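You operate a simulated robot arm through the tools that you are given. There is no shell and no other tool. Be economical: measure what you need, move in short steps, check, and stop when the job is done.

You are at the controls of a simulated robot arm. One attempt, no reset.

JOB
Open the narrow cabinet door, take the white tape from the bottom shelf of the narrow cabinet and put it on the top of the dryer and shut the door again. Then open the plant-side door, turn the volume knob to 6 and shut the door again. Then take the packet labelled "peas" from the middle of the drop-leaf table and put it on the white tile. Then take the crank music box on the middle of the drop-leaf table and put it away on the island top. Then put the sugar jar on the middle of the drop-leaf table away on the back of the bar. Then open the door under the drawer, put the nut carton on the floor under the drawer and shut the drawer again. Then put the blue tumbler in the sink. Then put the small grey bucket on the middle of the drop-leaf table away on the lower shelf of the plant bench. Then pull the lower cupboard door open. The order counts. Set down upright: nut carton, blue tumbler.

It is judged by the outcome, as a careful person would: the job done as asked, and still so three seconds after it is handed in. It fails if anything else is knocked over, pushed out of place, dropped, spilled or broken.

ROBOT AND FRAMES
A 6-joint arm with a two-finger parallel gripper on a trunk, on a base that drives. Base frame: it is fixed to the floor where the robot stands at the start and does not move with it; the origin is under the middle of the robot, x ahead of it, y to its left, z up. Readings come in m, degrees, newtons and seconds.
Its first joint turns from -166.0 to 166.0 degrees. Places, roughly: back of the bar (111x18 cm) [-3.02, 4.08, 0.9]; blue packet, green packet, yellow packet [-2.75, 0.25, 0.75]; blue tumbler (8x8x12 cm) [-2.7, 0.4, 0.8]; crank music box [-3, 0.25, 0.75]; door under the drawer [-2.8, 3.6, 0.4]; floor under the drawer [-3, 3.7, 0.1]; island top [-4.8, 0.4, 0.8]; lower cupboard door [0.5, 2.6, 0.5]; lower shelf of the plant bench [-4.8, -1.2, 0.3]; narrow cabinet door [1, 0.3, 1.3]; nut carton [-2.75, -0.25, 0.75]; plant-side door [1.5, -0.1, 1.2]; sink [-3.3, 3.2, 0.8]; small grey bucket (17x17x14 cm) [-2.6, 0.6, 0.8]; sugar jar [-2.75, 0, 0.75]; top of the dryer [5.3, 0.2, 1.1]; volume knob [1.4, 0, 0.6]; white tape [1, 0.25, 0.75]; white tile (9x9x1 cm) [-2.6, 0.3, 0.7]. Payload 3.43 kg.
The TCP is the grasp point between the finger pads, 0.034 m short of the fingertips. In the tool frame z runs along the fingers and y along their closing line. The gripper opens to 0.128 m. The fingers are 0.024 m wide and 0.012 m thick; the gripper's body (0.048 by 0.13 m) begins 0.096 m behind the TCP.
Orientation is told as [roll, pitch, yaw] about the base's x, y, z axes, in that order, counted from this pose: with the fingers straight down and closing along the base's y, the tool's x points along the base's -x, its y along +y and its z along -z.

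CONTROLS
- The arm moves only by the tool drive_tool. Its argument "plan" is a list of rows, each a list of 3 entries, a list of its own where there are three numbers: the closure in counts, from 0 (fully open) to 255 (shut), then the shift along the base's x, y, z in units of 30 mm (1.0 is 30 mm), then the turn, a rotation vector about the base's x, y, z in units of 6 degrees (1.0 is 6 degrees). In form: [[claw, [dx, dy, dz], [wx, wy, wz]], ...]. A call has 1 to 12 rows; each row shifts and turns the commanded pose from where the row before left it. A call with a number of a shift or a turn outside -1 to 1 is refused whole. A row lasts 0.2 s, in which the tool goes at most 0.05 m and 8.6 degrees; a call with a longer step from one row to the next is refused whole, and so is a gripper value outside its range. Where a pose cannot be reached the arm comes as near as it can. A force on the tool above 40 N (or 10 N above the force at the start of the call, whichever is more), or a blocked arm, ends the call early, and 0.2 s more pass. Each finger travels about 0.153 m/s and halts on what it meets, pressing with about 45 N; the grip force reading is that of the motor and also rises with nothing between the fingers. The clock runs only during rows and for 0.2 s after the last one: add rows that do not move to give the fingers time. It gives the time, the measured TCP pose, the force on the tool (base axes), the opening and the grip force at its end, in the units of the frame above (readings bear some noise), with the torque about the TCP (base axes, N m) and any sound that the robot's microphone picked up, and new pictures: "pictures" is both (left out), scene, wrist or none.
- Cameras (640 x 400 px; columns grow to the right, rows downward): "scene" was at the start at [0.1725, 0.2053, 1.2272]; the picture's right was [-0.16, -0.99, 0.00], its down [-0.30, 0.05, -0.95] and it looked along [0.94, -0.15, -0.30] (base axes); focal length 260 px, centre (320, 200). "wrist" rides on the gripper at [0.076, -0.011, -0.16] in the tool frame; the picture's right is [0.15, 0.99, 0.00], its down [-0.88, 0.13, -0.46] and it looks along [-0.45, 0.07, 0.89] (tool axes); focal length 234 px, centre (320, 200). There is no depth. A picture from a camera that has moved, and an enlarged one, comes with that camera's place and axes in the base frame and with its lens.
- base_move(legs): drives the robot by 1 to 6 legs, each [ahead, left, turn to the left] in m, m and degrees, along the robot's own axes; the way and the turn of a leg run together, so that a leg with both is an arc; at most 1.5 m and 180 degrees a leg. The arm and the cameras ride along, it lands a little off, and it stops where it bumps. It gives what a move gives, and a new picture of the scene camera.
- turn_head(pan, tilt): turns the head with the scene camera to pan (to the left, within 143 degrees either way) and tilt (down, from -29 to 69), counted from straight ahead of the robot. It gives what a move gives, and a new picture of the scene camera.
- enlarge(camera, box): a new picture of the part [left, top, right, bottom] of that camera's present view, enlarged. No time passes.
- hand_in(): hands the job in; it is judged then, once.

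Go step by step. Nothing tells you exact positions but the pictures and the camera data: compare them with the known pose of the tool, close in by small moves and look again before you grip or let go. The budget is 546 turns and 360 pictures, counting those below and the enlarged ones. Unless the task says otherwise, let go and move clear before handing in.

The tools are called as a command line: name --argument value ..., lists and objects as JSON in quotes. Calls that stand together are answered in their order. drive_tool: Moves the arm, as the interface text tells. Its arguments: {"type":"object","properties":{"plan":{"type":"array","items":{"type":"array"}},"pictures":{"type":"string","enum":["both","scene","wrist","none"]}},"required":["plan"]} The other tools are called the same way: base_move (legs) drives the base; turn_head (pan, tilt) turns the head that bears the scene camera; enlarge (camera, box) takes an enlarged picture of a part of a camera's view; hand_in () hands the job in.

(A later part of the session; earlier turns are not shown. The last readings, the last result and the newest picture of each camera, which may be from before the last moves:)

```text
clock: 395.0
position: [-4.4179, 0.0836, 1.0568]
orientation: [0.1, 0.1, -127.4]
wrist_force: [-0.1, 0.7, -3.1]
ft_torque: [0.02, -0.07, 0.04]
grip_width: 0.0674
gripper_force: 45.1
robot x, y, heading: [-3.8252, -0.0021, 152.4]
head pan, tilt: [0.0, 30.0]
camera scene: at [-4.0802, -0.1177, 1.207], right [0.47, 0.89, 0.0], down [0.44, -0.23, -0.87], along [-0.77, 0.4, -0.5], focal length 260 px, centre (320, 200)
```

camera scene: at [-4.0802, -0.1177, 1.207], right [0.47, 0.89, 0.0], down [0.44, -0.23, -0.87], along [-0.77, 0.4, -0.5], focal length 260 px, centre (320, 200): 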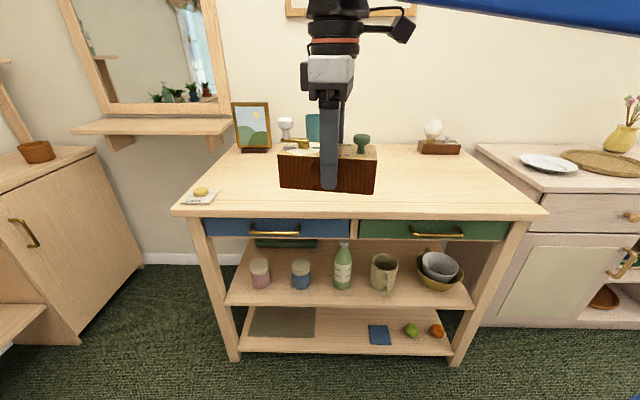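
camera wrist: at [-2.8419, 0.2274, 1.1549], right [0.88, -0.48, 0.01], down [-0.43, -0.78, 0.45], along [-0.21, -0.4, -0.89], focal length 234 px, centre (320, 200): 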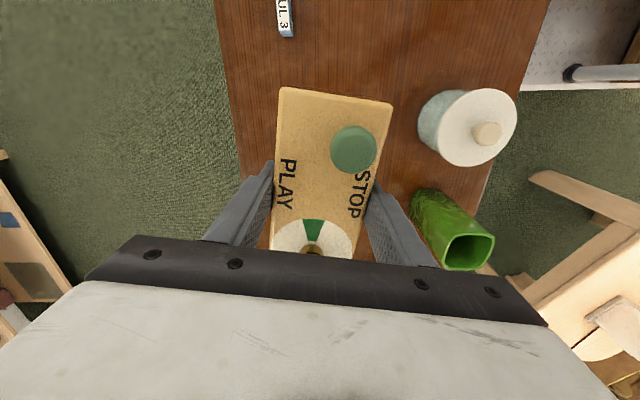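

The island top's centre is clear. I'll move in and place the box at about (-4.75, 0.33).

base_move --legs '[[0.2, 0, 0]]'

drive_tool --plan '[[255, [-0.65, 0.64, -0.3], [0, 0, 0]], [255, [-0.65, 0.64, -0.3], [0, 0, 0]], [255, [-0.65, 0.64, -0.5], [0, 0, 0]], [255, [-0.65, 0.64, -0.5], [0, 0, 0]], [255, [-0.65, 0.64, -0.5], [0, 0, 0]], [255, [-0.65, 0.64, -0.5], [0, 0, 0]], [255, [-0.65, 0.64, -0.5], [0, 0, 0]], [255, [-0.65, 0.64, -0.5], [0, 0, 0]]]'

```text
clock: 396.6
position: [-4.5955, 0.1792, 1.0566]
orientation: [0.2, 0.1, -127.7]
wrist_force: [-0.6, 0.8, -3.3]
ft_torque: [-0.01, -0.01, 0.0]
grip_width: 0.0679
gripper_force: 45.2
robot x, y, heading: [-4.0039, 0.0927, 152.4]
head pan, tilt: [0.0, 30.0]
camera scene: at [-4.2581, -0.0226, 1.2069], right [0.47, 0.88, 0.0], down [0.44, -0.23, -0.87], along [-0.76, 0.41, -0.5], focal length 260 px, centre (320, 200)
```

scene: 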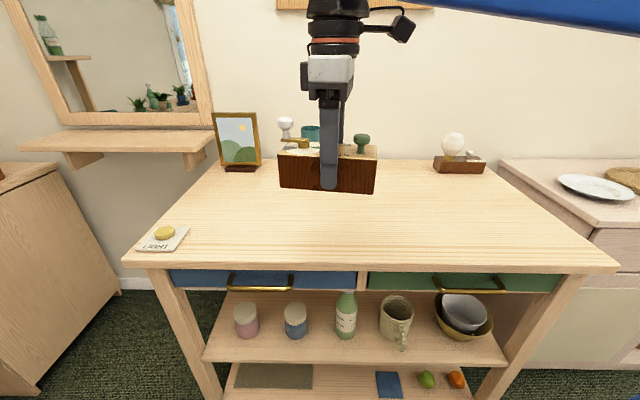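

```text
clock: 398.4
position: [-4.749, 0.331, 0.9499]
orientation: [0.1, 0.1, -127.5]
wrist_force: [0.0, 0.2, -3.4]
ft_torque: [0.01, 0.04, 0.0]
grip_width: 0.0677
gripper_force: 45.1
robot x, y, heading: [-4.0042, 0.0909, 152.0]
head pan, tilt: [0.0, 30.0]
camera scene: at [-4.2579, -0.0227, 1.2069], right [0.47, 0.88, 0.0], down [0.44, -0.23, -0.87], along [-0.76, 0.41, -0.5], focal length 260 px, centre (320, 200)
camera wrist: at [-4.7107, 0.3978, 1.1098], right [0.87, -0.49, 0.0], down [-0.44, -0.78, 0.46], along [-0.22, -0.4, -0.89], focal length 234 px, centre (320, 200)
```

scene: 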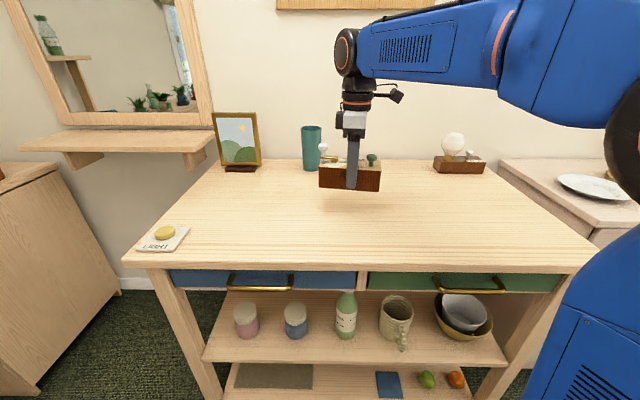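
wrist: 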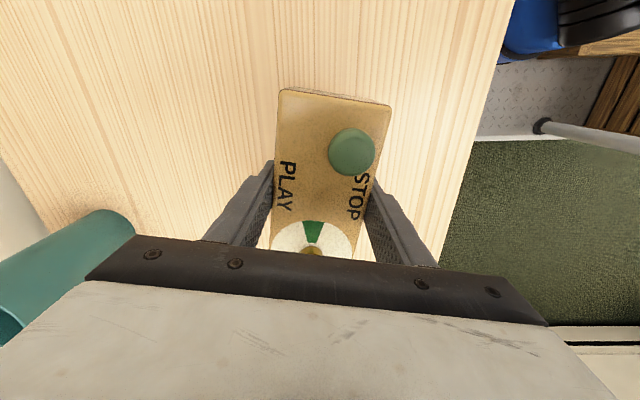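

drive_tool --plan '[[255, [0, 0, -0.9], [0, 0, 0]], [255, [0, 0, -0.9], [0, 0, 0]], [255, [0, 0, -0.7], [0, 0, 0]], [255, [0, 0, -0.2], [0, 0, 0]], [255, [0, 0, -0.2], [0, 0, 0]], [255, [0, 0, -0.2], [0, 0, 0]], [255, [0, 0, -0.2], [0, 0, 0]], [255, [0, 0, -0.2], [0, 0, 0]]]' --pictures "scene"

```text
clock: 399.8
position: [-4.7519, 0.3315, 0.8641]
orientation: [-0.1, -0.1, -127.6]
wrist_force: [3.9, -0.9, 9.5]
ft_torque: [-0.77, -0.2, 0.33]
grip_width: 0.0673
gripper_force: 45.5
robot x, y, heading: [-4.0041, 0.0909, 152.0]
head pan, tilt: [0.0, 30.0]
stopped in row 6: the force on the tool passed its limit (the readings are from after the stop); the commanded pose is now the measured one
camera scene: at [-4.2576, -0.0228, 1.207], right [0.47, 0.88, 0.0], down [0.44, -0.23, -0.87], along [-0.76, 0.41, -0.5], focal length 260 px, centre (320, 200)
```

scene: 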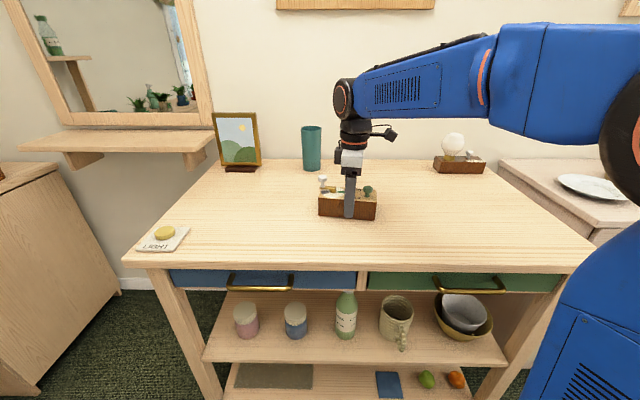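

drive_tool --plan '[[200, [0, 0, 0], [0, 0, 0]], [100, [0, 0, 0], [0, 0, 0]], [0, [0, 0, 0], [0, 0, 0]], [0, [0, 0, 0], [0, 0, 0]], [0, [0, 0, 1], [0, 0, 0]], [0, [0, 0, 1], [0, 0, 0]], [0, [0, 0, 1], [0, 0, 0]], [0, [0, 0, 1], [0, 0, 0]], [0, [0, 0, 1], [0, 0, 0]], [0, [0, 0, 1], [0, 0, 0]]]'

```text
clock: 402.0
position: [-4.75, 0.3311, 1.0426]
orientation: [-0.1, -0.1, -127.8]
wrist_force: [-0.1, 0.3, 0.0]
ft_torque: [0.03, -0.03, 0.01]
grip_width: 0.128
gripper_force: 0.0
robot x, y, heading: [-4.0067, 0.0928, 151.9]
head pan, tilt: [0.0, 30.0]
camera scene: at [-4.2581, -0.0226, 1.2069], right [0.47, 0.88, 0.0], down [0.44, -0.23, -0.87], along [-0.76, 0.41, -0.5], focal length 260 px, centre (320, 200)
camera wrist: at [-4.7111, 0.3976, 1.202], right [0.87, -0.49, 0.0], down [-0.43, -0.78, 0.46], along [-0.23, -0.4, -0.89], focal length 234 px, centre (320, 200)
```

scene: 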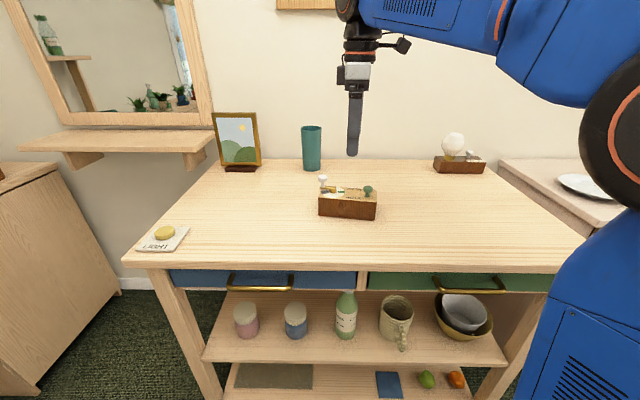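
wrist: 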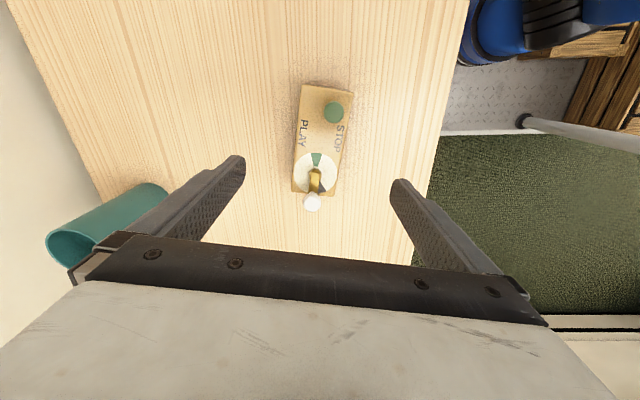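

The music box is placed. Next is the sugar jar, which I'll approach from this (back) side of the table.

base_move --legs '[[-0.3, 0, 0], [0, 0, -90], [0, 0, -90], [0.088, 0.6, 0]]'

turn_head --pan 0 --tilt 40

```text
clock: 414.6
position: [-2.646, 0.2568, 1.0413]
orientation: [-0.3, -0.1, 55.7]
wrist_force: [-0.2, 0.9, 1.3]
ft_torque: [-0.01, 0.02, -0.01]
grip_width: 0.128
gripper_force: 0.1
robot x, y, heading: [-3.402, 0.4534, -24.9]
head pan, tilt: [0.0, 30.0]
camera scene: at [-3.1575, 0.5811, 1.2069], right [-0.42, -0.91, 0.0], down [-0.45, 0.21, -0.87], along [0.79, -0.36, -0.5], focal length 260 px, centre (320, 200)
```

scene: 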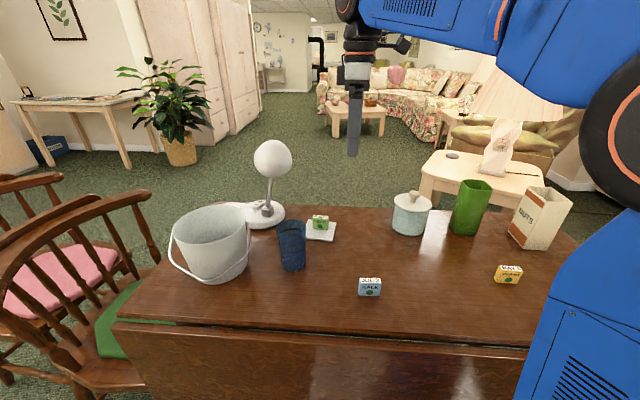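

```text
clock: 415.3
position: [-2.646, 0.2581, 1.0422]
orientation: [-0.2, -0.1, 55.6]
wrist_force: [-0.1, -0.4, 0.1]
ft_torque: [0.02, -0.02, 0.03]
grip_width: 0.1279
gripper_force: 0.1
robot x, y, heading: [-3.4056, 0.4543, -24.7]
head pan, tilt: [0.0, 40.0]
camera scene: at [-3.1625, 0.5833, 1.1916], right [-0.42, -0.91, 0.0], down [-0.58, 0.27, -0.77], along [0.7, -0.32, -0.64], focal length 260 px, centre (320, 200)
```

scene: 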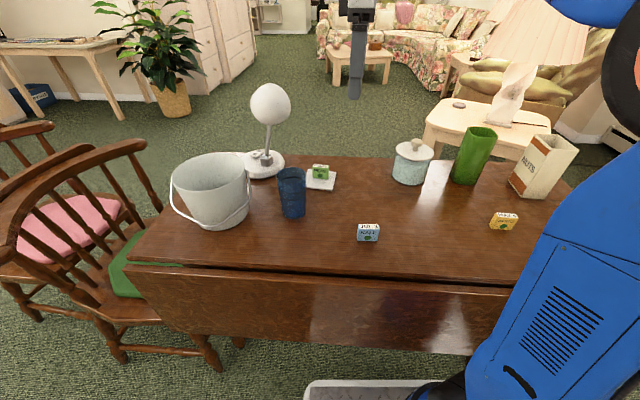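

drive_tool --plan '[[0, [-0.24, -1, -0.4], [0, 0, 0]], [0, [-0.24, -1, -0.4], [0, 0, 0]], [0, [-0.24, -1, -0.4], [0, 0, 0]], [0, [-0.24, -1, -0.4], [0, 0, 0]], [0, [-0.24, -1, -0.4], [0, 0, 0]], [0, [-0.24, -1, -0.4], [0, 0, 0]], [0, [0, -0.2, 0], [0, 0, 0]]]'

```text
clock: 416.9
position: [-2.6866, 0.0711, 0.972]
orientation: [-0.2, -0.2, 55.7]
wrist_force: [-0.1, -0.5, 0.1]
ft_torque: [0.0, -0.03, -0.03]
grip_width: 0.1277
gripper_force: 0.0
robot x, y, heading: [-3.4052, 0.4524, -24.9]
head pan, tilt: [0.0, 40.0]
camera scene: at [-3.1625, 0.5833, 1.1916], right [-0.42, -0.91, 0.0], down [-0.58, 0.27, -0.77], along [0.7, -0.32, -0.64], focal length 260 px, centre (320, 200)
camera wrist: at [-2.7185, 0.002, 1.1311], right [-0.9, 0.44, 0.0], down [0.39, 0.8, 0.46], along [0.2, 0.41, -0.89], focal length 234 px, centre (320, 200)
```

scene: 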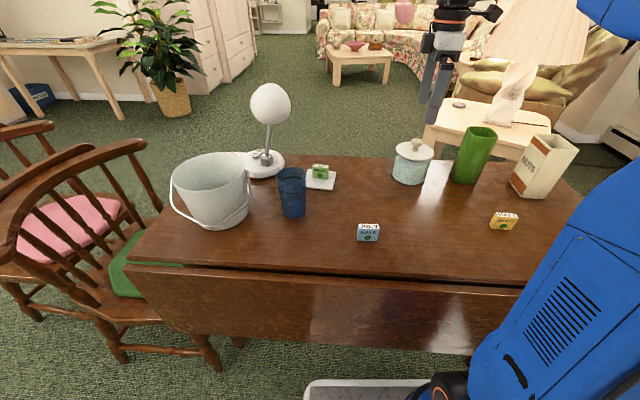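
wrist: 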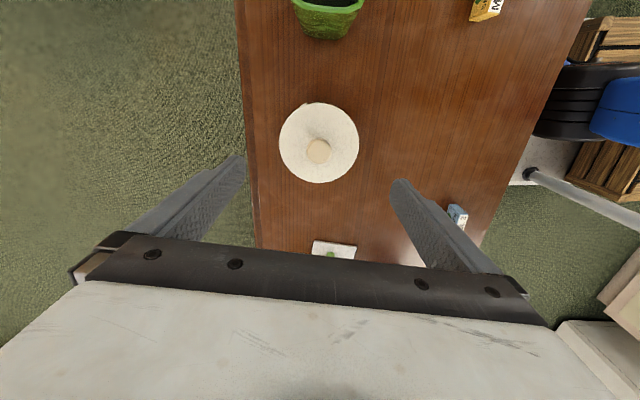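

drive_tool --plan '[[0, [0, -0.22, -0.8], [0, 0, 0]], [0, [0, 0, -0.8], [0, 0, 0]], [0, [0, 0, -0.8], [0, 0, 0]]]' --pictures "wrist"

```text
clock: 417.7
position: [-2.6881, 0.0653, 0.8965]
orientation: [-0.2, -0.1, 55.7]
wrist_force: [0.2, 0.3, 0.0]
ft_torque: [-0.01, 0.0, 0.0]
grip_width: 0.1279
gripper_force: 0.0
robot x, y, heading: [-3.4047, 0.4479, -24.7]
head pan, tilt: [0.0, 40.0]
camera wrist: at [-2.7193, -0.0043, 1.0558], right [-0.9, 0.44, 0.0], down [0.39, 0.8, 0.46], along [0.2, 0.41, -0.89], focal length 234 px, centre (320, 200)
```

wrist: 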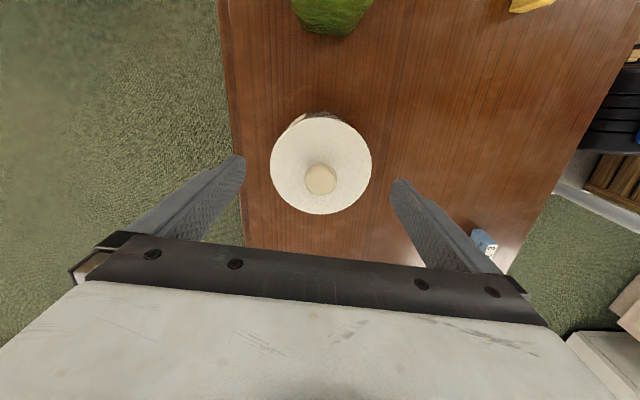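

drive_tool --plan '[[0, [0.03, -0.05, -0.8], [0, 0, 0]], [0, [0, 0, -0.8], [0, 0, 0]], [0, [0, 0, -0.8], [0, 0, 0]], [0, [0, 0, -0.75], [0, 0, 0]]]'

```text
clock: 418.7
position: [-2.6875, 0.0609, 0.8025]
orientation: [-0.2, -0.1, 55.8]
wrist_force: [-0.8, -0.8, 0.2]
ft_torque: [-0.01, -0.02, 0.01]
grip_width: 0.1278
gripper_force: 0.0
robot x, y, heading: [-3.4041, 0.4542, -24.5]
head pan, tilt: [0.0, 40.0]
camera scene: at [-3.1625, 0.5833, 1.1916], right [-0.42, -0.91, 0.0], down [-0.58, 0.27, -0.77], along [0.7, -0.32, -0.64], focal length 260 px, centre (320, 200)
camera wrist: at [-2.7193, -0.0077, 0.9624], right [-0.9, 0.44, 0.0], down [0.39, 0.8, 0.46], along [0.2, 0.41, -0.89], focal length 234 px, centre (320, 200)
```

scene: 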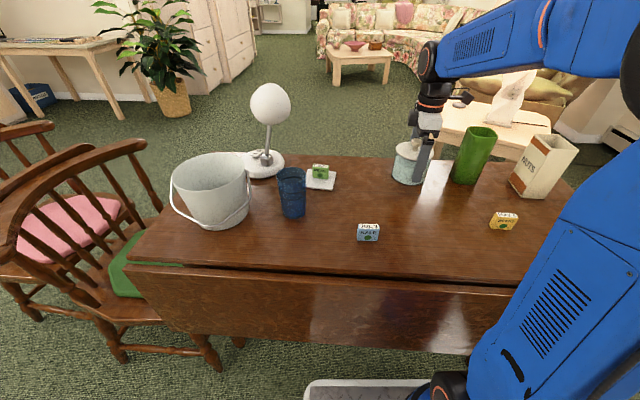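
wrist: 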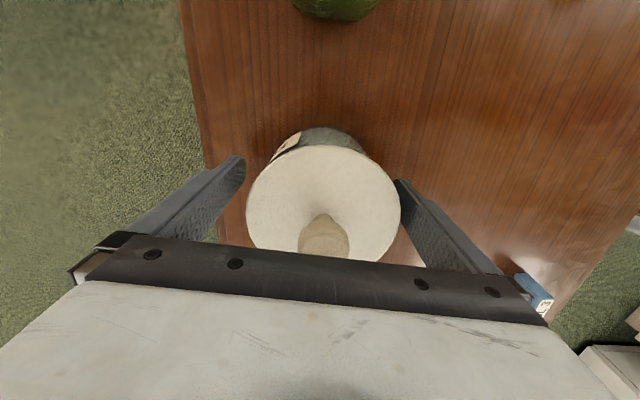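

drive_tool --plan '[[40, [0, 0.05, 0], [0, 0, 0]], [100, [0, 0, 0], [0, 0, 0]], [255, [0, 0, 0], [0, 0, 0]], [255, [0, 0, 0], [0, 0, 0]]]' --pictures "none"

drive_tool --plan '[[255, [0, 0, 0.6], [0, 0, 0]], [255, [0, 0, 0.8], [0, 0, 0]], [255, [0, 0, 1], [0, 0, 0]], [255, [0, 0, 1], [0, 0, 0]], [255, [0, 0, 1], [0, 0, 0]], [255, [0, 0, 1], [0, 0, 0]], [255, [0, 0, 1], [0, 0, 0]], [255, [0, 0, 1], [0, 0, 0]]]'

```text
clock: 419.7
position: [-2.6868, 0.0625, 0.803]
orientation: [-0.2, 0.0, 55.7]
wrist_force: [1.3, -0.6, -0.3]
ft_torque: [-0.13, -0.23, -0.08]
grip_width: 0.1028
gripper_force: 45.0
robot x, y, heading: [-3.4053, 0.45, -24.8]
head pan, tilt: [0.0, 40.0]
heard: snap
```

```text
clock: 421.5
position: [-2.6859, 0.0657, 1.023]
orientation: [0.0, -0.1, 55.6]
wrist_force: [0.4, -0.1, -6.0]
ft_torque: [-0.05, 0.05, 0.01]
grip_width: 0.1029
gripper_force: 45.1
robot x, y, heading: [-3.403, 0.457, -24.5]
head pan, tilt: [0.0, 40.0]
camera scene: at [-3.1622, 0.5832, 1.1915], right [-0.42, -0.91, 0.0], down [-0.58, 0.27, -0.77], along [0.7, -0.32, -0.64], focal length 260 px, centre (320, 200)
camera wrist: at [-2.7176, -0.004, 1.1834], right [-0.9, 0.44, 0.0], down [0.39, 0.8, 0.46], along [0.2, 0.41, -0.89], focal length 234 px, centre (320, 200)
```

scene: 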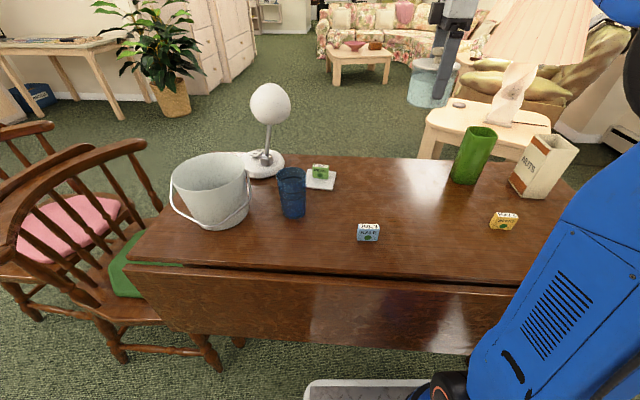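
wrist: 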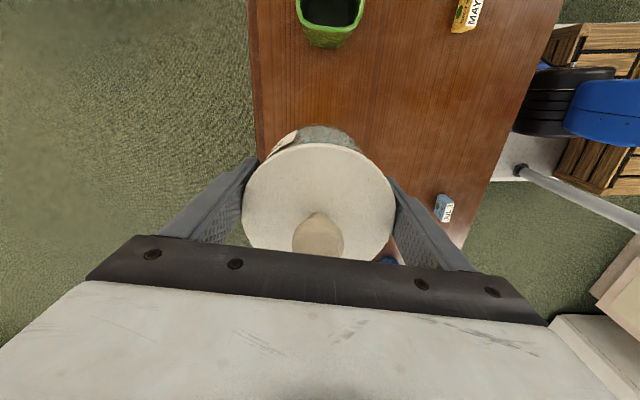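

I heard a snap while gripping. I'll inspect the jar.

enlarge --camera "scene" --box '[380, 30, 500, 130]'

enlarge --camera "wrist" --box '[220, 110, 420, 270]'

```text
4.00 times, centred on (440, 80) of scene
camera zoom: at [-3.1622, 0.5832, 1.1915], right [-0.42, -0.91, 0.0], down [-0.58, 0.27, -0.77], along [0.7, -0.32, -0.64], focal length 1038 px, centre (-160, 680)
```

zoom: 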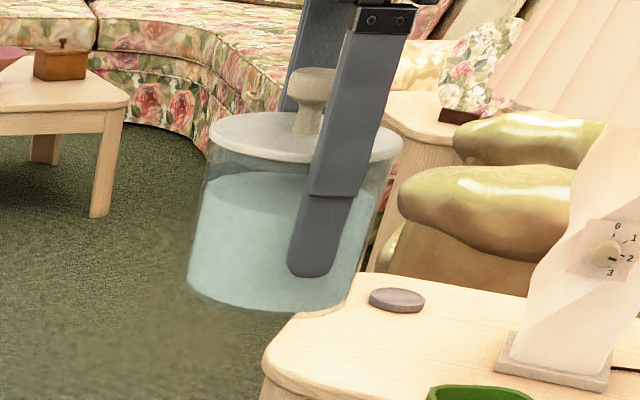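

```text
2.50 times, centred on (320, 190) of wrist
camera zoom: at [-2.7176, -0.004, 1.1834], right [-0.9, 0.44, 0.0], down [0.39, 0.8, 0.46], along [0.2, 0.41, -0.89], focal length 585 px, centre (320, 225)
```

zoom: 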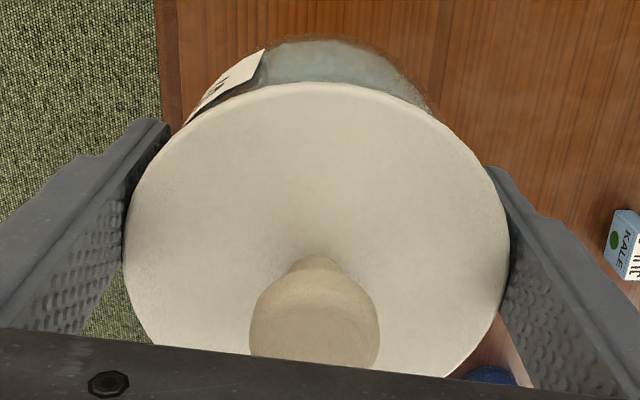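

The jar looks intact, with the lid in place. I'll carry it to the kitchen bar.

base_move --legs '[[-0.35, 0, 0], [0, 0, 84.4], [1.5, 0, 0], [1.5, 0, 0]]'

turn_head --pan 60 --tilt 20

```text
clock: 441.7
position: [-1.6973, 3.9109, 1.0249]
orientation: [-0.2, -0.1, 139.3]
wrist_force: [-0.4, 0.5, -5.9]
ft_torque: [-0.03, -0.05, -0.01]
grip_width: 0.1026
gripper_force: 44.7
robot x, y, heading: [-2.1622, 3.2397, 59.3]
head pan, tilt: [0.0, 40.0]
camera scene: at [-2.2643, 3.4927, 1.1945], right [0.86, -0.51, 0.0], down [-0.33, -0.55, -0.77], along [0.39, 0.66, -0.64], focal length 260 px, centre (320, 200)
```

scene: 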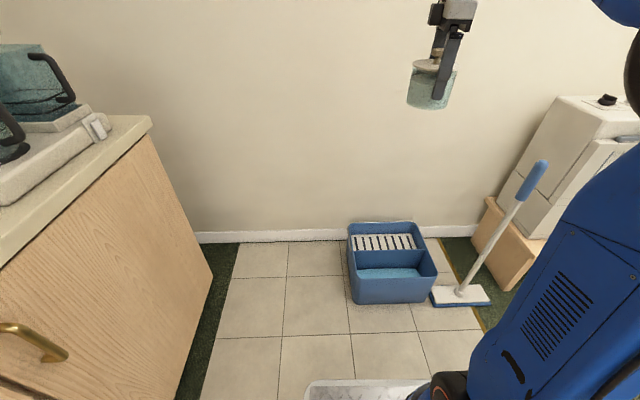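

```text
clock: 443.0
position: [-1.6965, 3.9108, 1.0227]
orientation: [-0.1, -0.1, 139.4]
wrist_force: [0.3, 0.5, -6.1]
ft_torque: [-0.03, -0.04, 0.01]
grip_width: 0.1028
gripper_force: 45.2
robot x, y, heading: [-2.1607, 3.2371, 58.9]
head pan, tilt: [60.0, 20.0]
camera scene: at [-2.3532, 3.5013, 1.2259], right [0.87, 0.48, 0.0], down [0.17, -0.3, -0.94], along [-0.46, 0.82, -0.34], focal length 260 px, centre (320, 200)
```

scene: 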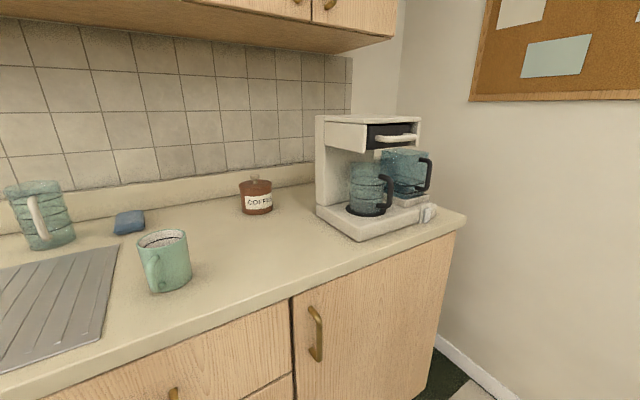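

The back strip has a free gap between the soap and the coffee jar, around (-3.06, 3.97). I'll retract and straighten the gripper before turning.

drive_tool --plan '[[255, [-0.5, -0.72, 0], [0, 0, -1]], [255, [-0.5, -0.72, 0], [0, 0, -1]], [255, [-0.5, -0.72, 0], [0, 0, -1]], [255, [-0.5, -0.72, 0], [0, 0, -1]], [255, [-0.5, -0.72, 0], [0, 0, -1]], [255, [-0.5, -0.72, 0], [0, 0, -1]], [255, [-0.5, -0.72, 0], [0, 0, -1]], [255, [-0.5, -0.72, 0], [0, 0, -1]], [255, [0, 0, 0.5], [0, 0, -1]], [255, [0, 0, 0.5], [0, 0, -1]], [255, [0, 0, 0.5], [0, 0, -1]], [255, [0, 0, 0.5], [0, 0, -1]]]' --pictures "none"

base_move --legs '[[0, 0, 93]]'

turn_head --pan 0 --tilt 25

```text
clock: 445.6
position: [-1.817, 3.7372, 1.0849]
orientation: [-0.2, -0.1, 67.3]
wrist_force: [0.3, 0.4, -5.2]
ft_torque: [-0.05, -0.01, -0.03]
grip_width: 0.1028
gripper_force: 45.1
robot x, y, heading: [-2.1633, 3.2402, 59.1]
head pan, tilt: [60.0, 20.0]
```

```text
clock: 449.9
position: [-2.6774, 3.5584, 1.0843]
orientation: [-0.2, -0.1, 159.9]
wrist_force: [0.5, 0.4, -5.3]
ft_torque: [-0.02, -0.04, 0.05]
grip_width: 0.1027
gripper_force: 44.5
robot x, y, heading: [-2.1648, 3.234, 151.7]
head pan, tilt: [60.0, 20.0]
camera scene: at [-2.415, 3.0335, 1.226], right [-0.52, 0.85, 0.0], down [0.29, 0.18, -0.94], along [-0.8, -0.49, -0.34], focal length 260 px, centre (320, 200)
```

scene: 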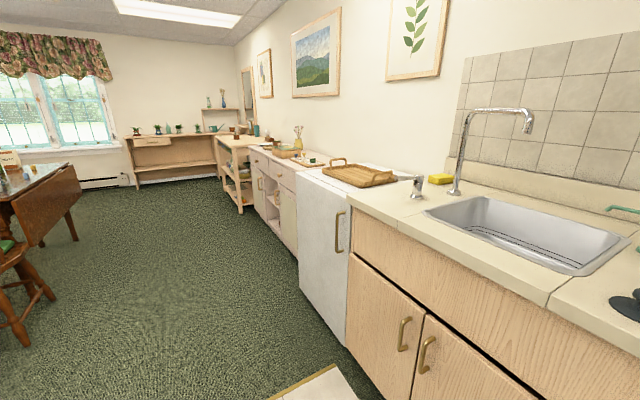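

```text
clock: 451.2
position: [-2.6768, 3.5578, 1.0842]
orientation: [-0.2, -0.1, 160.0]
wrist_force: [0.8, -0.1, -4.2]
ft_torque: [-0.03, -0.04, 0.01]
grip_width: 0.1027
gripper_force: 44.5
robot x, y, heading: [-2.1659, 3.2362, 151.5]
head pan, tilt: [0.0, 25.0]
camera scene: at [-2.4169, 3.126, 1.2179], right [0.47, 0.88, 0.0], down [0.37, -0.2, -0.91], along [-0.8, 0.43, -0.42], focal length 260 px, centre (320, 200)
```

scene: 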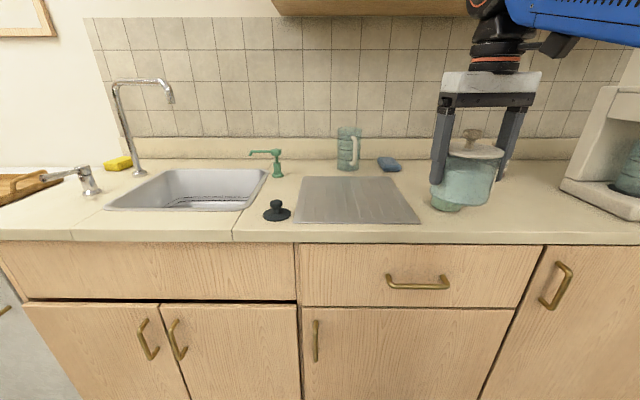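

I can see the drawer, the door below it (handle on its left), and the sink. I'll raise the jar over the mug and approach.

drive_tool --plan '[[255, [0, 0, 1], [0, 0, 0]], [255, [0, 0, 1], [0, 0, 0]]]' --pictures "none"

base_move --legs '[[0, -0.22, 0], [0.25, 0, 0]]'

```text
clock: 451.9
position: [-2.6765, 3.5583, 1.1432]
orientation: [-0.2, -0.1, 160.0]
wrist_force: [-0.1, -0.1, -5.2]
ft_torque: [-0.01, -0.04, 0.0]
grip_width: 0.1028
gripper_force: 44.9
robot x, y, heading: [-2.159, 3.2361, 151.9]
head pan, tilt: [0.0, 25.0]
```

```text
clock: 454.9
position: [-2.7859, 3.8669, 1.1452]
orientation: [-0.2, -0.1, 160.0]
wrist_force: [-0.2, 0.6, -5.8]
ft_torque: [-0.01, -0.05, 0.02]
grip_width: 0.1027
gripper_force: 44.9
robot x, y, heading: [-2.2705, 3.5501, 151.7]
head pan, tilt: [0.0, 25.0]
camera scene: at [-2.5257, 3.4363, 1.2179], right [0.47, 0.88, 0.0], down [0.37, -0.2, -0.91], along [-0.8, 0.43, -0.42], focal length 260 px, centre (320, 200)
```

scene: 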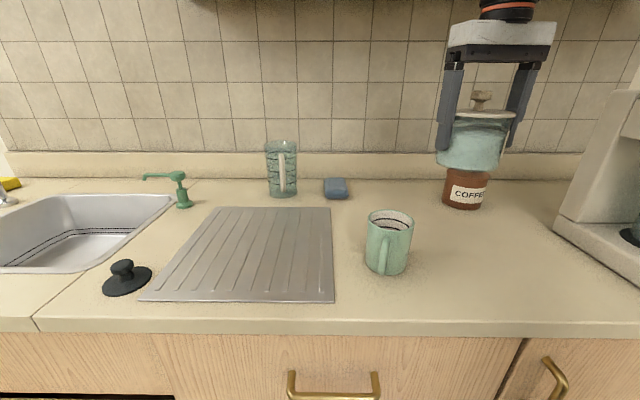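

drive_tool --plan '[[255, [-0.95, 0.373, 0], [0, 0, -0.13]], [255, [-0.95, 0.373, 0], [0, 0, -0.13]], [255, [-0.95, 0.373, 0], [0, 0, -0.13]], [255, [-0.95, 0.373, 0], [0, 0, -0.13]], [255, [-0.95, 0.373, 0], [0, 0, -0.13]], [255, [-0.95, 0.373, 0], [0, 0, -0.13]], [255, [-0.95, 0.373, 0], [0, 0, -0.13]], [255, [-0.95, 0.373, 0], [0, 0, -0.13]], [255, [-0.95, 0.373, -0.5], [0, 0, -0.13]], [255, [-0.95, 0.373, -0.8], [0, 0, -0.13]], [255, [0, 0, -0.8], [0, 0, 0]]]'

```text
clock: 457.1
position: [-2.9124, 3.4649, 1.0989]
orientation: [-10.5, -1.6, 170.3]
wrist_force: [0.2, -0.1, 2.1]
ft_torque: [-0.11, 0.01, 0.07]
grip_width: 0.1024
gripper_force: 44.9
robot x, y, heading: [-2.0061, 3.4875, 170.6]
head pan, tilt: [0.0, 25.0]
stopped in row 10: the arm was blocked; the commanded pose is now the measured one
camera scene: at [-2.2274, 3.2074, 1.2143], right [0.16, 0.98, 0.08], down [0.43, 0.0, -0.9], along [-0.89, 0.18, -0.42], focal length 260 px, centre (320, 200)
camera wrist: at [-2.8361, 3.434, 1.2565], right [-0.02, -0.98, -0.18], down [-0.89, -0.06, 0.45], along [-0.45, 0.17, -0.88], focal length 234 px, centre (320, 200)
```

scene: 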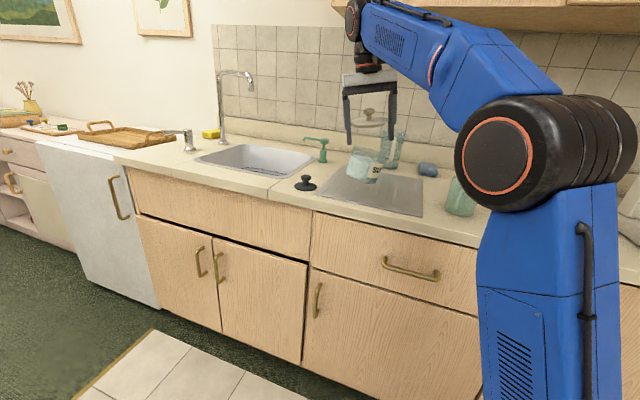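
wrist: 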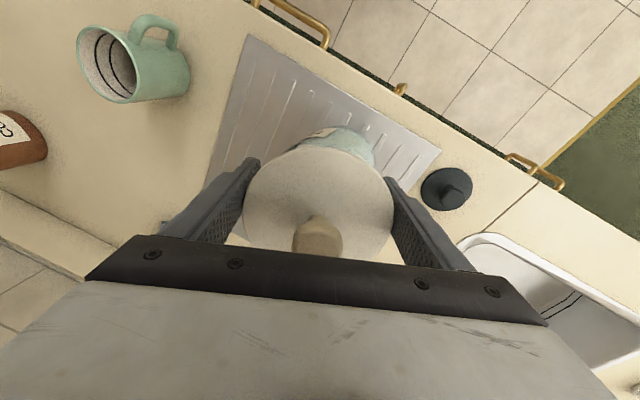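

The base was shoved and twisted, presumably because the forearm struck the upper cabinet. I'll check the state before doing anything else.

drive_tool --plan '[[255, [0, 0, 0], [0, 0, 0]], [255, [0, 0, 0], [0, 0, 0]]]' --pictures "scene"

```text
clock: 457.7
position: [-2.8888, 3.5884, 1.1011]
orientation: [-5.4, -0.9, 168.8]
wrist_force: [0.2, 0.0, -1.0]
ft_torque: [0.06, -0.04, 0.02]
grip_width: 0.1025
gripper_force: 45.4
robot x, y, heading: [-1.9986, 3.501, 169.7]
head pan, tilt: [0.0, 25.0]
camera scene: at [-2.2064, 3.3154, 1.2179], right [0.17, 0.98, 0.0], down [0.42, -0.07, -0.91], along [-0.89, 0.16, -0.42], focal length 260 px, centre (320, 200)
```

scene: 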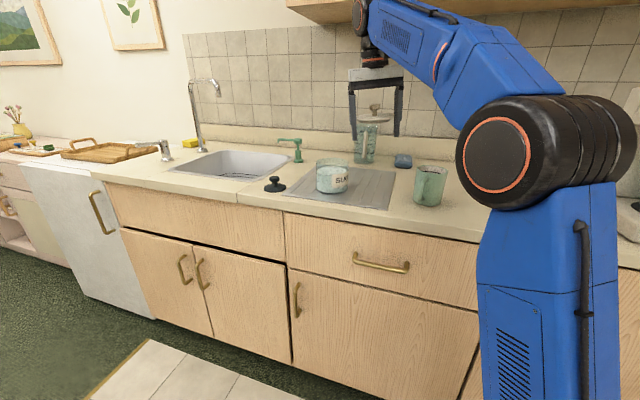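

enlarge --camera "scene" --box '[260, 80, 460, 220]'

```text
2.86 times, centred on (360, 150) of scene
camera zoom: at [-2.2064, 3.3154, 1.2179], right [0.17, 0.98, 0.0], down [0.42, -0.07, -0.91], along [-0.89, 0.16, -0.42], focal length 742 px, centre (206, 343)
```

zoom: 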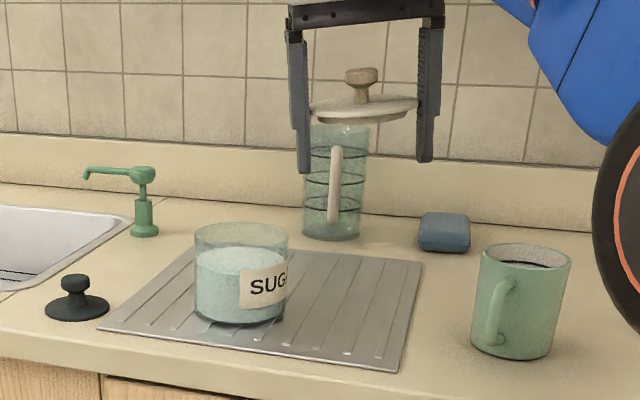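

The jar body slipped off the lid and landed upright on the drainboard, still full. The gripper only has the lid. I'll level the tool, bring the lid over the jar and look from the wrist.

drive_tool --plan '[[255, [-0.3, -0.6, 0], [-0.883, 0.175, 0]], [255, [-0.3, -0.6, 0], [0, 0, 0]], [255, [-0.3, -0.6, 0], [0, 0, 0]], [255, [-0.3, -0.6, 0], [0, 0, 0]], [255, [-0.3, -0.6, 0], [0, 0, 0]], [255, [0, 0, 0], [0, 0, 0]]]'

```text
clock: 459.1
position: [-2.9362, 3.499, 1.1023]
orientation: [-0.1, -1.0, 168.5]
wrist_force: [-0.1, -0.3, -0.2]
ft_torque: [0.02, -0.02, 0.01]
grip_width: 0.1025
gripper_force: 45.0
robot x, y, heading: [-2.0032, 3.5011, 169.7]
head pan, tilt: [0.0, 25.0]
camera scene: at [-2.2111, 3.3134, 1.2179], right [0.18, 0.98, 0.0], down [0.42, -0.08, -0.91], along [-0.89, 0.16, -0.42], focal length 260 px, centre (320, 200)
camera wrist: at [-2.8558, 3.4935, 1.2606], right [-0.05, -1.0, -0.01], down [-0.88, 0.04, 0.47], along [-0.47, 0.03, -0.88], focal length 234 px, centre (320, 200)
```

scene: 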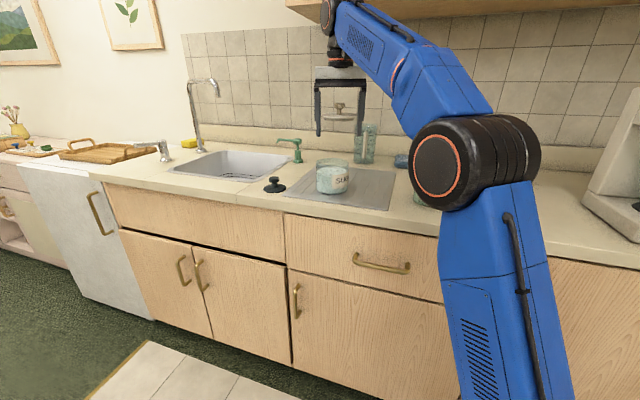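
wrist: 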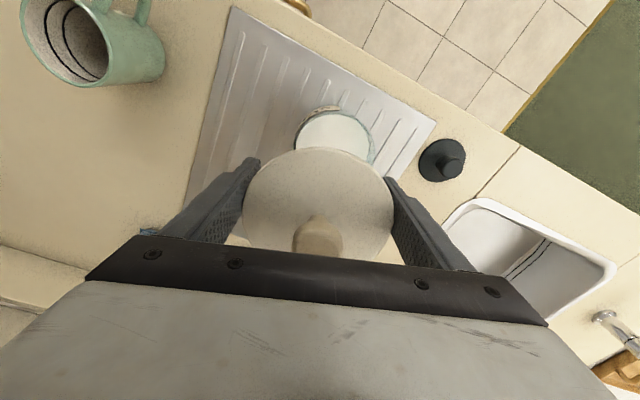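

drive_tool --plan '[[255, [-0.08, -0.5, 0], [0, 0.17, 0]], [255, [0, 0, -0.5], [0, 0, 0]], [255, [0, 0, 0], [0, 0, 0]]]' --pictures "none"

enlarge --camera "scene" --box '[280, 70, 400, 210]'

enlarge --camera "wrist" --box '[220, 80, 420, 260]'

```text
clock: 459.9
position: [-2.9384, 3.4836, 1.0875]
orientation: [-0.1, -2.0, 168.4]
wrist_force: [-0.2, 0.6, 0.1]
ft_torque: [-0.03, -0.02, 0.0]
grip_width: 0.1023
gripper_force: 45.2
robot x, y, heading: [-2.0042, 3.5003, 169.7]
head pan, tilt: [0.0, 25.0]
```

```text
2.86 times, centred on (340, 140) of scene
camera zoom: at [-2.211, 3.3134, 1.2179], right [0.18, 0.98, 0.0], down [0.42, -0.08, -0.91], along [-0.89, 0.16, -0.42], focal length 742 px, centre (263, 371)
```

zoom: 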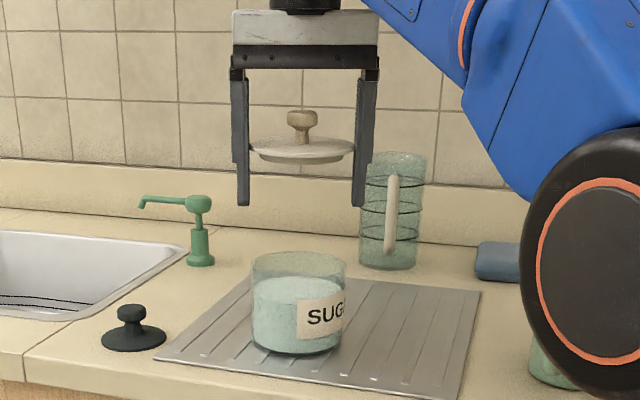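

```text
2.22 times, centred on (320, 170) of wrist
camera zoom: at [-2.8551, 3.4786, 1.2437], right [-0.05, -1.0, 0.0], down [-0.87, 0.04, 0.49], along [-0.49, 0.03, -0.87], focal length 520 px, centre (320, 267)
```

zoom: 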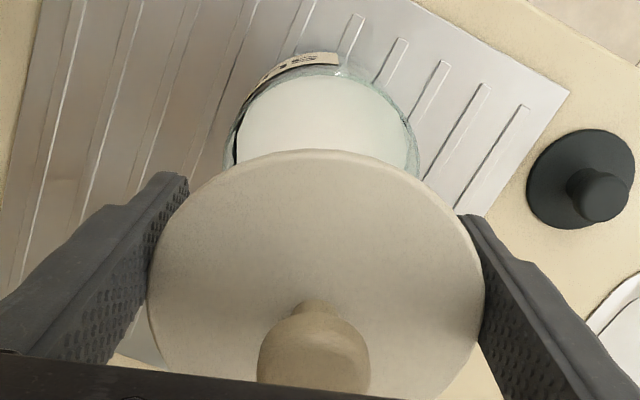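

Alignment looks good. I'll correct the pitch and lower slowly.

drive_tool --plan '[[255, [0.05, -0.03, -0.3], [0, -0.33, 0]], [255, [0, 0, -0.6], [0, 0, 0]], [255, [0, 0, -0.6], [0, 0, 0]], [255, [0, 0, -0.6], [0, 0, 0]], [255, [0, 0, -0.4], [0, 0, 0]]]' --pictures "wrist"

enlarge --camera "scene" --box '[280, 70, 400, 210]'

```text
clock: 461.0
position: [-2.9361, 3.4855, 1.0233]
orientation: [0.2, -1.0, 168.6]
wrist_force: [-3.1, 1.6, 26.8]
ft_torque: [-1.38, 0.21, -0.08]
grip_width: 0.1025
gripper_force: 44.9
robot x, y, heading: [-2.0032, 3.4996, 169.9]
head pan, tilt: [0.0, 25.0]
stopped in row 5: the force on the tool passed its limit (the readings are from after the stop); the commanded pose is now the measured one
camera wrist: at [-2.8551, 3.4801, 1.183], right [-0.05, -1.0, 0.0], down [-0.88, 0.05, 0.47], along [-0.47, 0.03, -0.88], focal length 234 px, centre (320, 200)
```

wrist: 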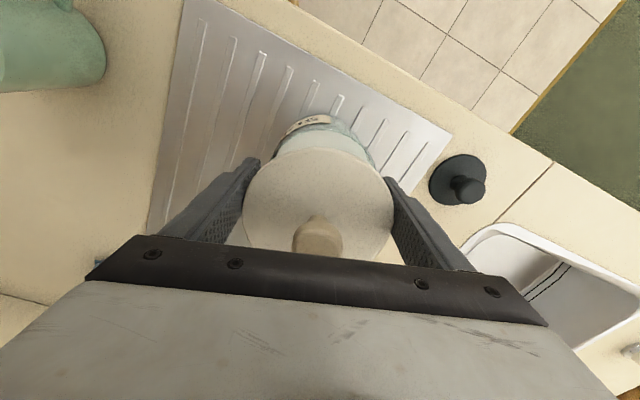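

```text
2.86 times, centred on (340, 140) of scene
camera zoom: at [-2.2102, 3.3135, 1.2181], right [0.18, 0.98, 0.0], down [0.42, -0.08, -0.91], along [-0.89, 0.16, -0.42], focal length 742 px, centre (263, 371)
```

zoom: 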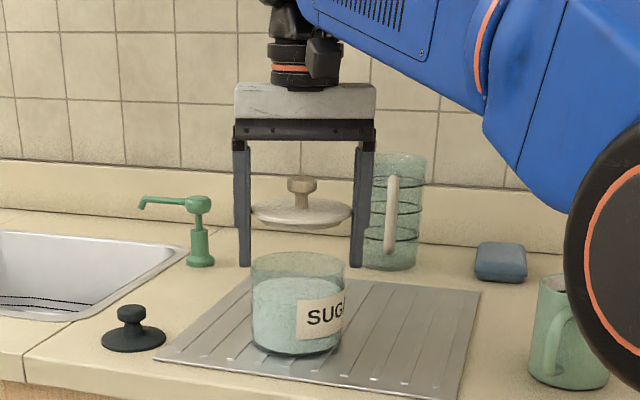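

The −y finger tip is touching the rim. I'll raise, shift 4 mm and try again.

drive_tool --plan '[[255, [0, 0, 0.5], [0, 0, 0]], [255, [-0.02, -0.14, 0], [0, 0, 0]], [255, [0, 0, 0], [0, 0, 0]], [255, [0, 0, -0.5], [0, 0, 0]], [255, [0, 0, -0.4], [0, 0, 0]], [255, [0, 0, -0.4], [0, 0, 0]]]' --pictures "none"

enlarge --camera "scene" --box '[290, 110, 390, 200]'

```text
clock: 462.4
position: [-2.9386, 3.4802, 0.9968]
orientation: [-0.1, -0.7, 168.5]
wrist_force: [-0.3, -0.6, -0.8]
ft_torque: [0.01, 0.01, 0.02]
grip_width: 0.1028
gripper_force: 45.5
robot x, y, heading: [-2.0011, 3.5003, 169.5]
head pan, tilt: [0.0, 25.0]
```

```text
4.44 times, centred on (340, 155) of scene
camera zoom: at [-2.2111, 3.3133, 1.2179], right [0.18, 0.98, 0.0], down [0.42, -0.08, -0.91], along [-0.89, 0.16, -0.42], focal length 1154 px, centre (231, 400)
```

zoom: 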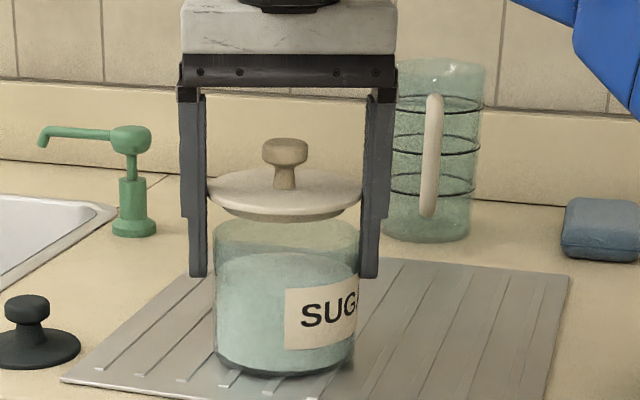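

The fingers straddle the jar now. I'll continue down until the lid seats.

drive_tool --plan '[[255, [0, 0.04, -0.3], [0, 0, 0]], [255, [0, 0, -0.3], [0, 0, 0]], [255, [0, 0, -0.3], [0, 0, 0]], [255, [0, 0, -0.3], [0, 0, 0]], [255, [0, 0, -0.3], [0, 0, 0]], [255, [0, 0, -0.3], [0, 0, 0]]]' --pictures "wrist"

enlarge --camera "scene" --box '[290, 110, 390, 200]'

```text
clock: 463.4
position: [-2.9363, 3.4818, 0.9686]
orientation: [0.3, -1.6, 168.5]
wrist_force: [-1.1, -2.2, 27.9]
ft_torque: [0.26, -0.28, -0.11]
grip_width: 0.1024
gripper_force: 45.1
robot x, y, heading: [-2.004, 3.4984, 169.8]
head pan, tilt: [0.0, 25.0]
heard: snap
stopped in row 5: the force on the tool passed its limit (the readings are from after the stop); the commanded pose is now the measured one
camera wrist: at [-2.8537, 3.4773, 1.1264], right [-0.05, -1.0, 0.0], down [-0.88, 0.05, 0.48], along [-0.48, 0.02, -0.88], focal length 234 px, centre (320, 200)
```

wrist: 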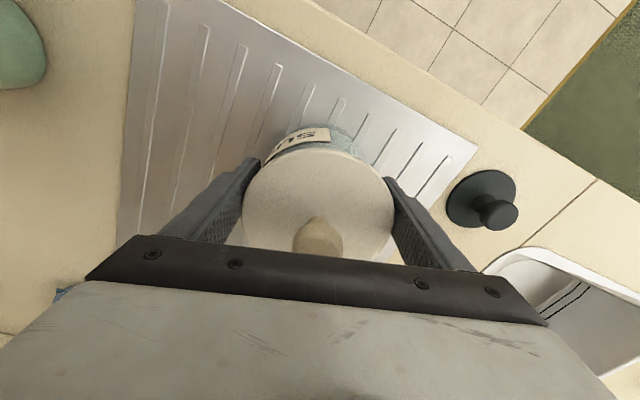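

```text
4.44 times, centred on (340, 155) of scene
camera zoom: at [-2.2102, 3.3132, 1.2181], right [0.18, 0.98, 0.0], down [0.42, -0.08, -0.91], along [-0.89, 0.16, -0.42], focal length 1154 px, centre (231, 400)
```

zoom: 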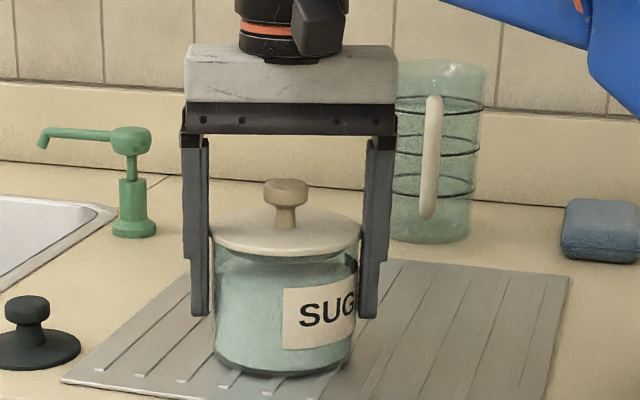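

The second snap was the lid seating back on, so it's the lid's snap fit. I'll release and regrip by the glass body with a tilted gripper below the lid.

drive_tool --plan '[[200, [0, 0, 0], [0, 0, 0]], [60, [0, 0, 0], [0, 0, 0]], [0, [0, 0, 0], [0, 0, 0]], [0, [0, 0, 0], [0, 0, 0]], [0, [0, 0, 0.5], [0, 0, 0]], [0, [0, 0, 1], [0, 0, 0]], [0, [0, 0, 1], [0, 0, 0]], [0, [0, 0, 1], [0, 0, 0]], [0, [0, 0, 1], [0, 0, 0]], [0, [0, 0, 1], [0, 0, 0]], [0, [0, 0, 0.5], [0, 0, 0]]]'

```text
clock: 465.8
position: [-2.9249, 3.4801, 1.122]
orientation: [0.4, -1.6, 168.4]
wrist_force: [0.2, 0.4, -0.5]
ft_torque: [0.01, -0.03, -0.01]
grip_width: 0.1276
gripper_force: 0.0
out of reach, approached as far as the arm can: row 10, 11
robot x, y, heading: [-2.0054, 3.4984, 169.6]
head pan, tilt: [0.0, 25.0]
camera scene: at [-2.2112, 3.3133, 1.2179], right [0.18, 0.98, 0.0], down [0.42, -0.08, -0.91], along [-0.89, 0.16, -0.42], focal length 260 px, centre (320, 200)
camera wrist: at [-2.8426, 3.4766, 1.2793], right [-0.05, -1.0, 0.0], down [-0.88, 0.05, 0.48], along [-0.48, 0.02, -0.88], focal length 234 px, centre (320, 200)
```

scene: 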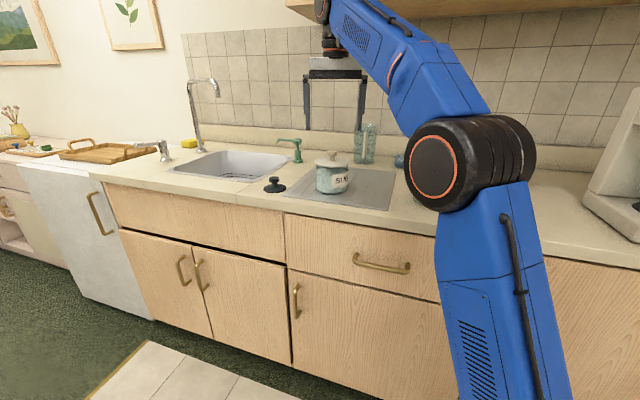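
wrist: 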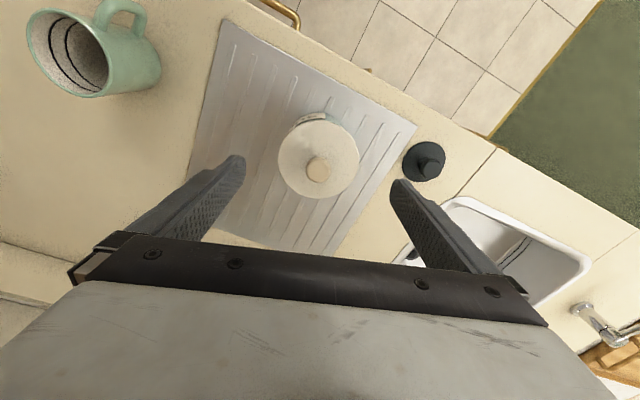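

drive_tool --plan '[[0, [0.55, -0.125, 0], [0.2, 0.98, 0]], [0, [0.55, -0.125, 0], [0.2, 0.98, 0]], [0, [0.55, -0.125, 0], [0.2, 0.98, 0]], [0, [0.55, -0.125, 0], [0.2, 0.98, 0]], [0, [0.55, -0.125, 0], [0.2, 0.98, 0]], [0, [0.55, -0.125, 0], [0.2, 0.98, 0]], [0, [0.55, -0.125, 0], [0.2, 0.98, 0]], [0, [0.55, -0.125, 0], [0.2, 0.98, 0]], [0, [0, 0, -0.5], [0, 0, 0]]]'

```text
clock: 467.8
position: [-2.7951, 3.4539, 1.1087]
orientation: [0.3, -49.4, 168.4]
wrist_force: [0.1, -0.9, -0.3]
ft_torque: [0.01, 0.01, -0.02]
grip_width: 0.1279
gripper_force: 0.0
robot x, y, heading: [-2.0, 3.4952, 169.6]
head pan, tilt: [0.0, 25.0]
camera scene: at [-2.2112, 3.3133, 1.2179], right [0.18, 0.98, 0.0], down [0.42, -0.08, -0.91], along [-0.89, 0.16, -0.42], focal length 260 px, centre (320, 200)
camera wrist: at [-2.6236, 3.431, 1.1557], right [-0.1, -0.99, -0.11], down [-0.25, -0.08, 0.97], along [-0.96, 0.12, -0.24], focal length 234 px, centre (320, 200)
```

scene: 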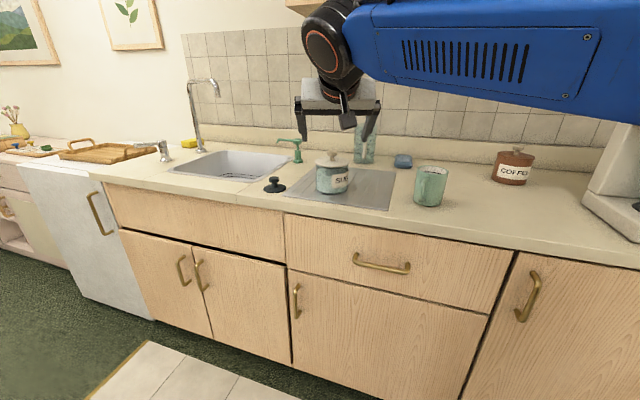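
wrist: 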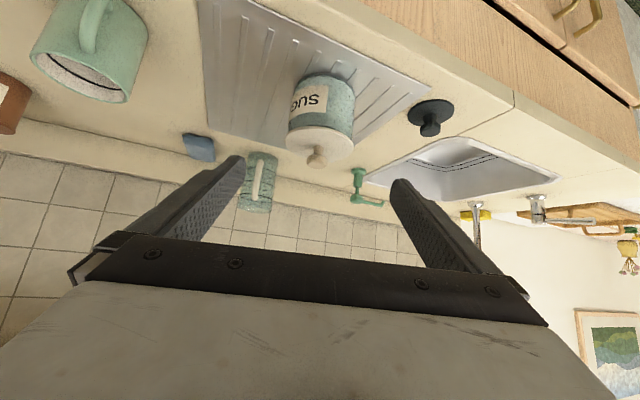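

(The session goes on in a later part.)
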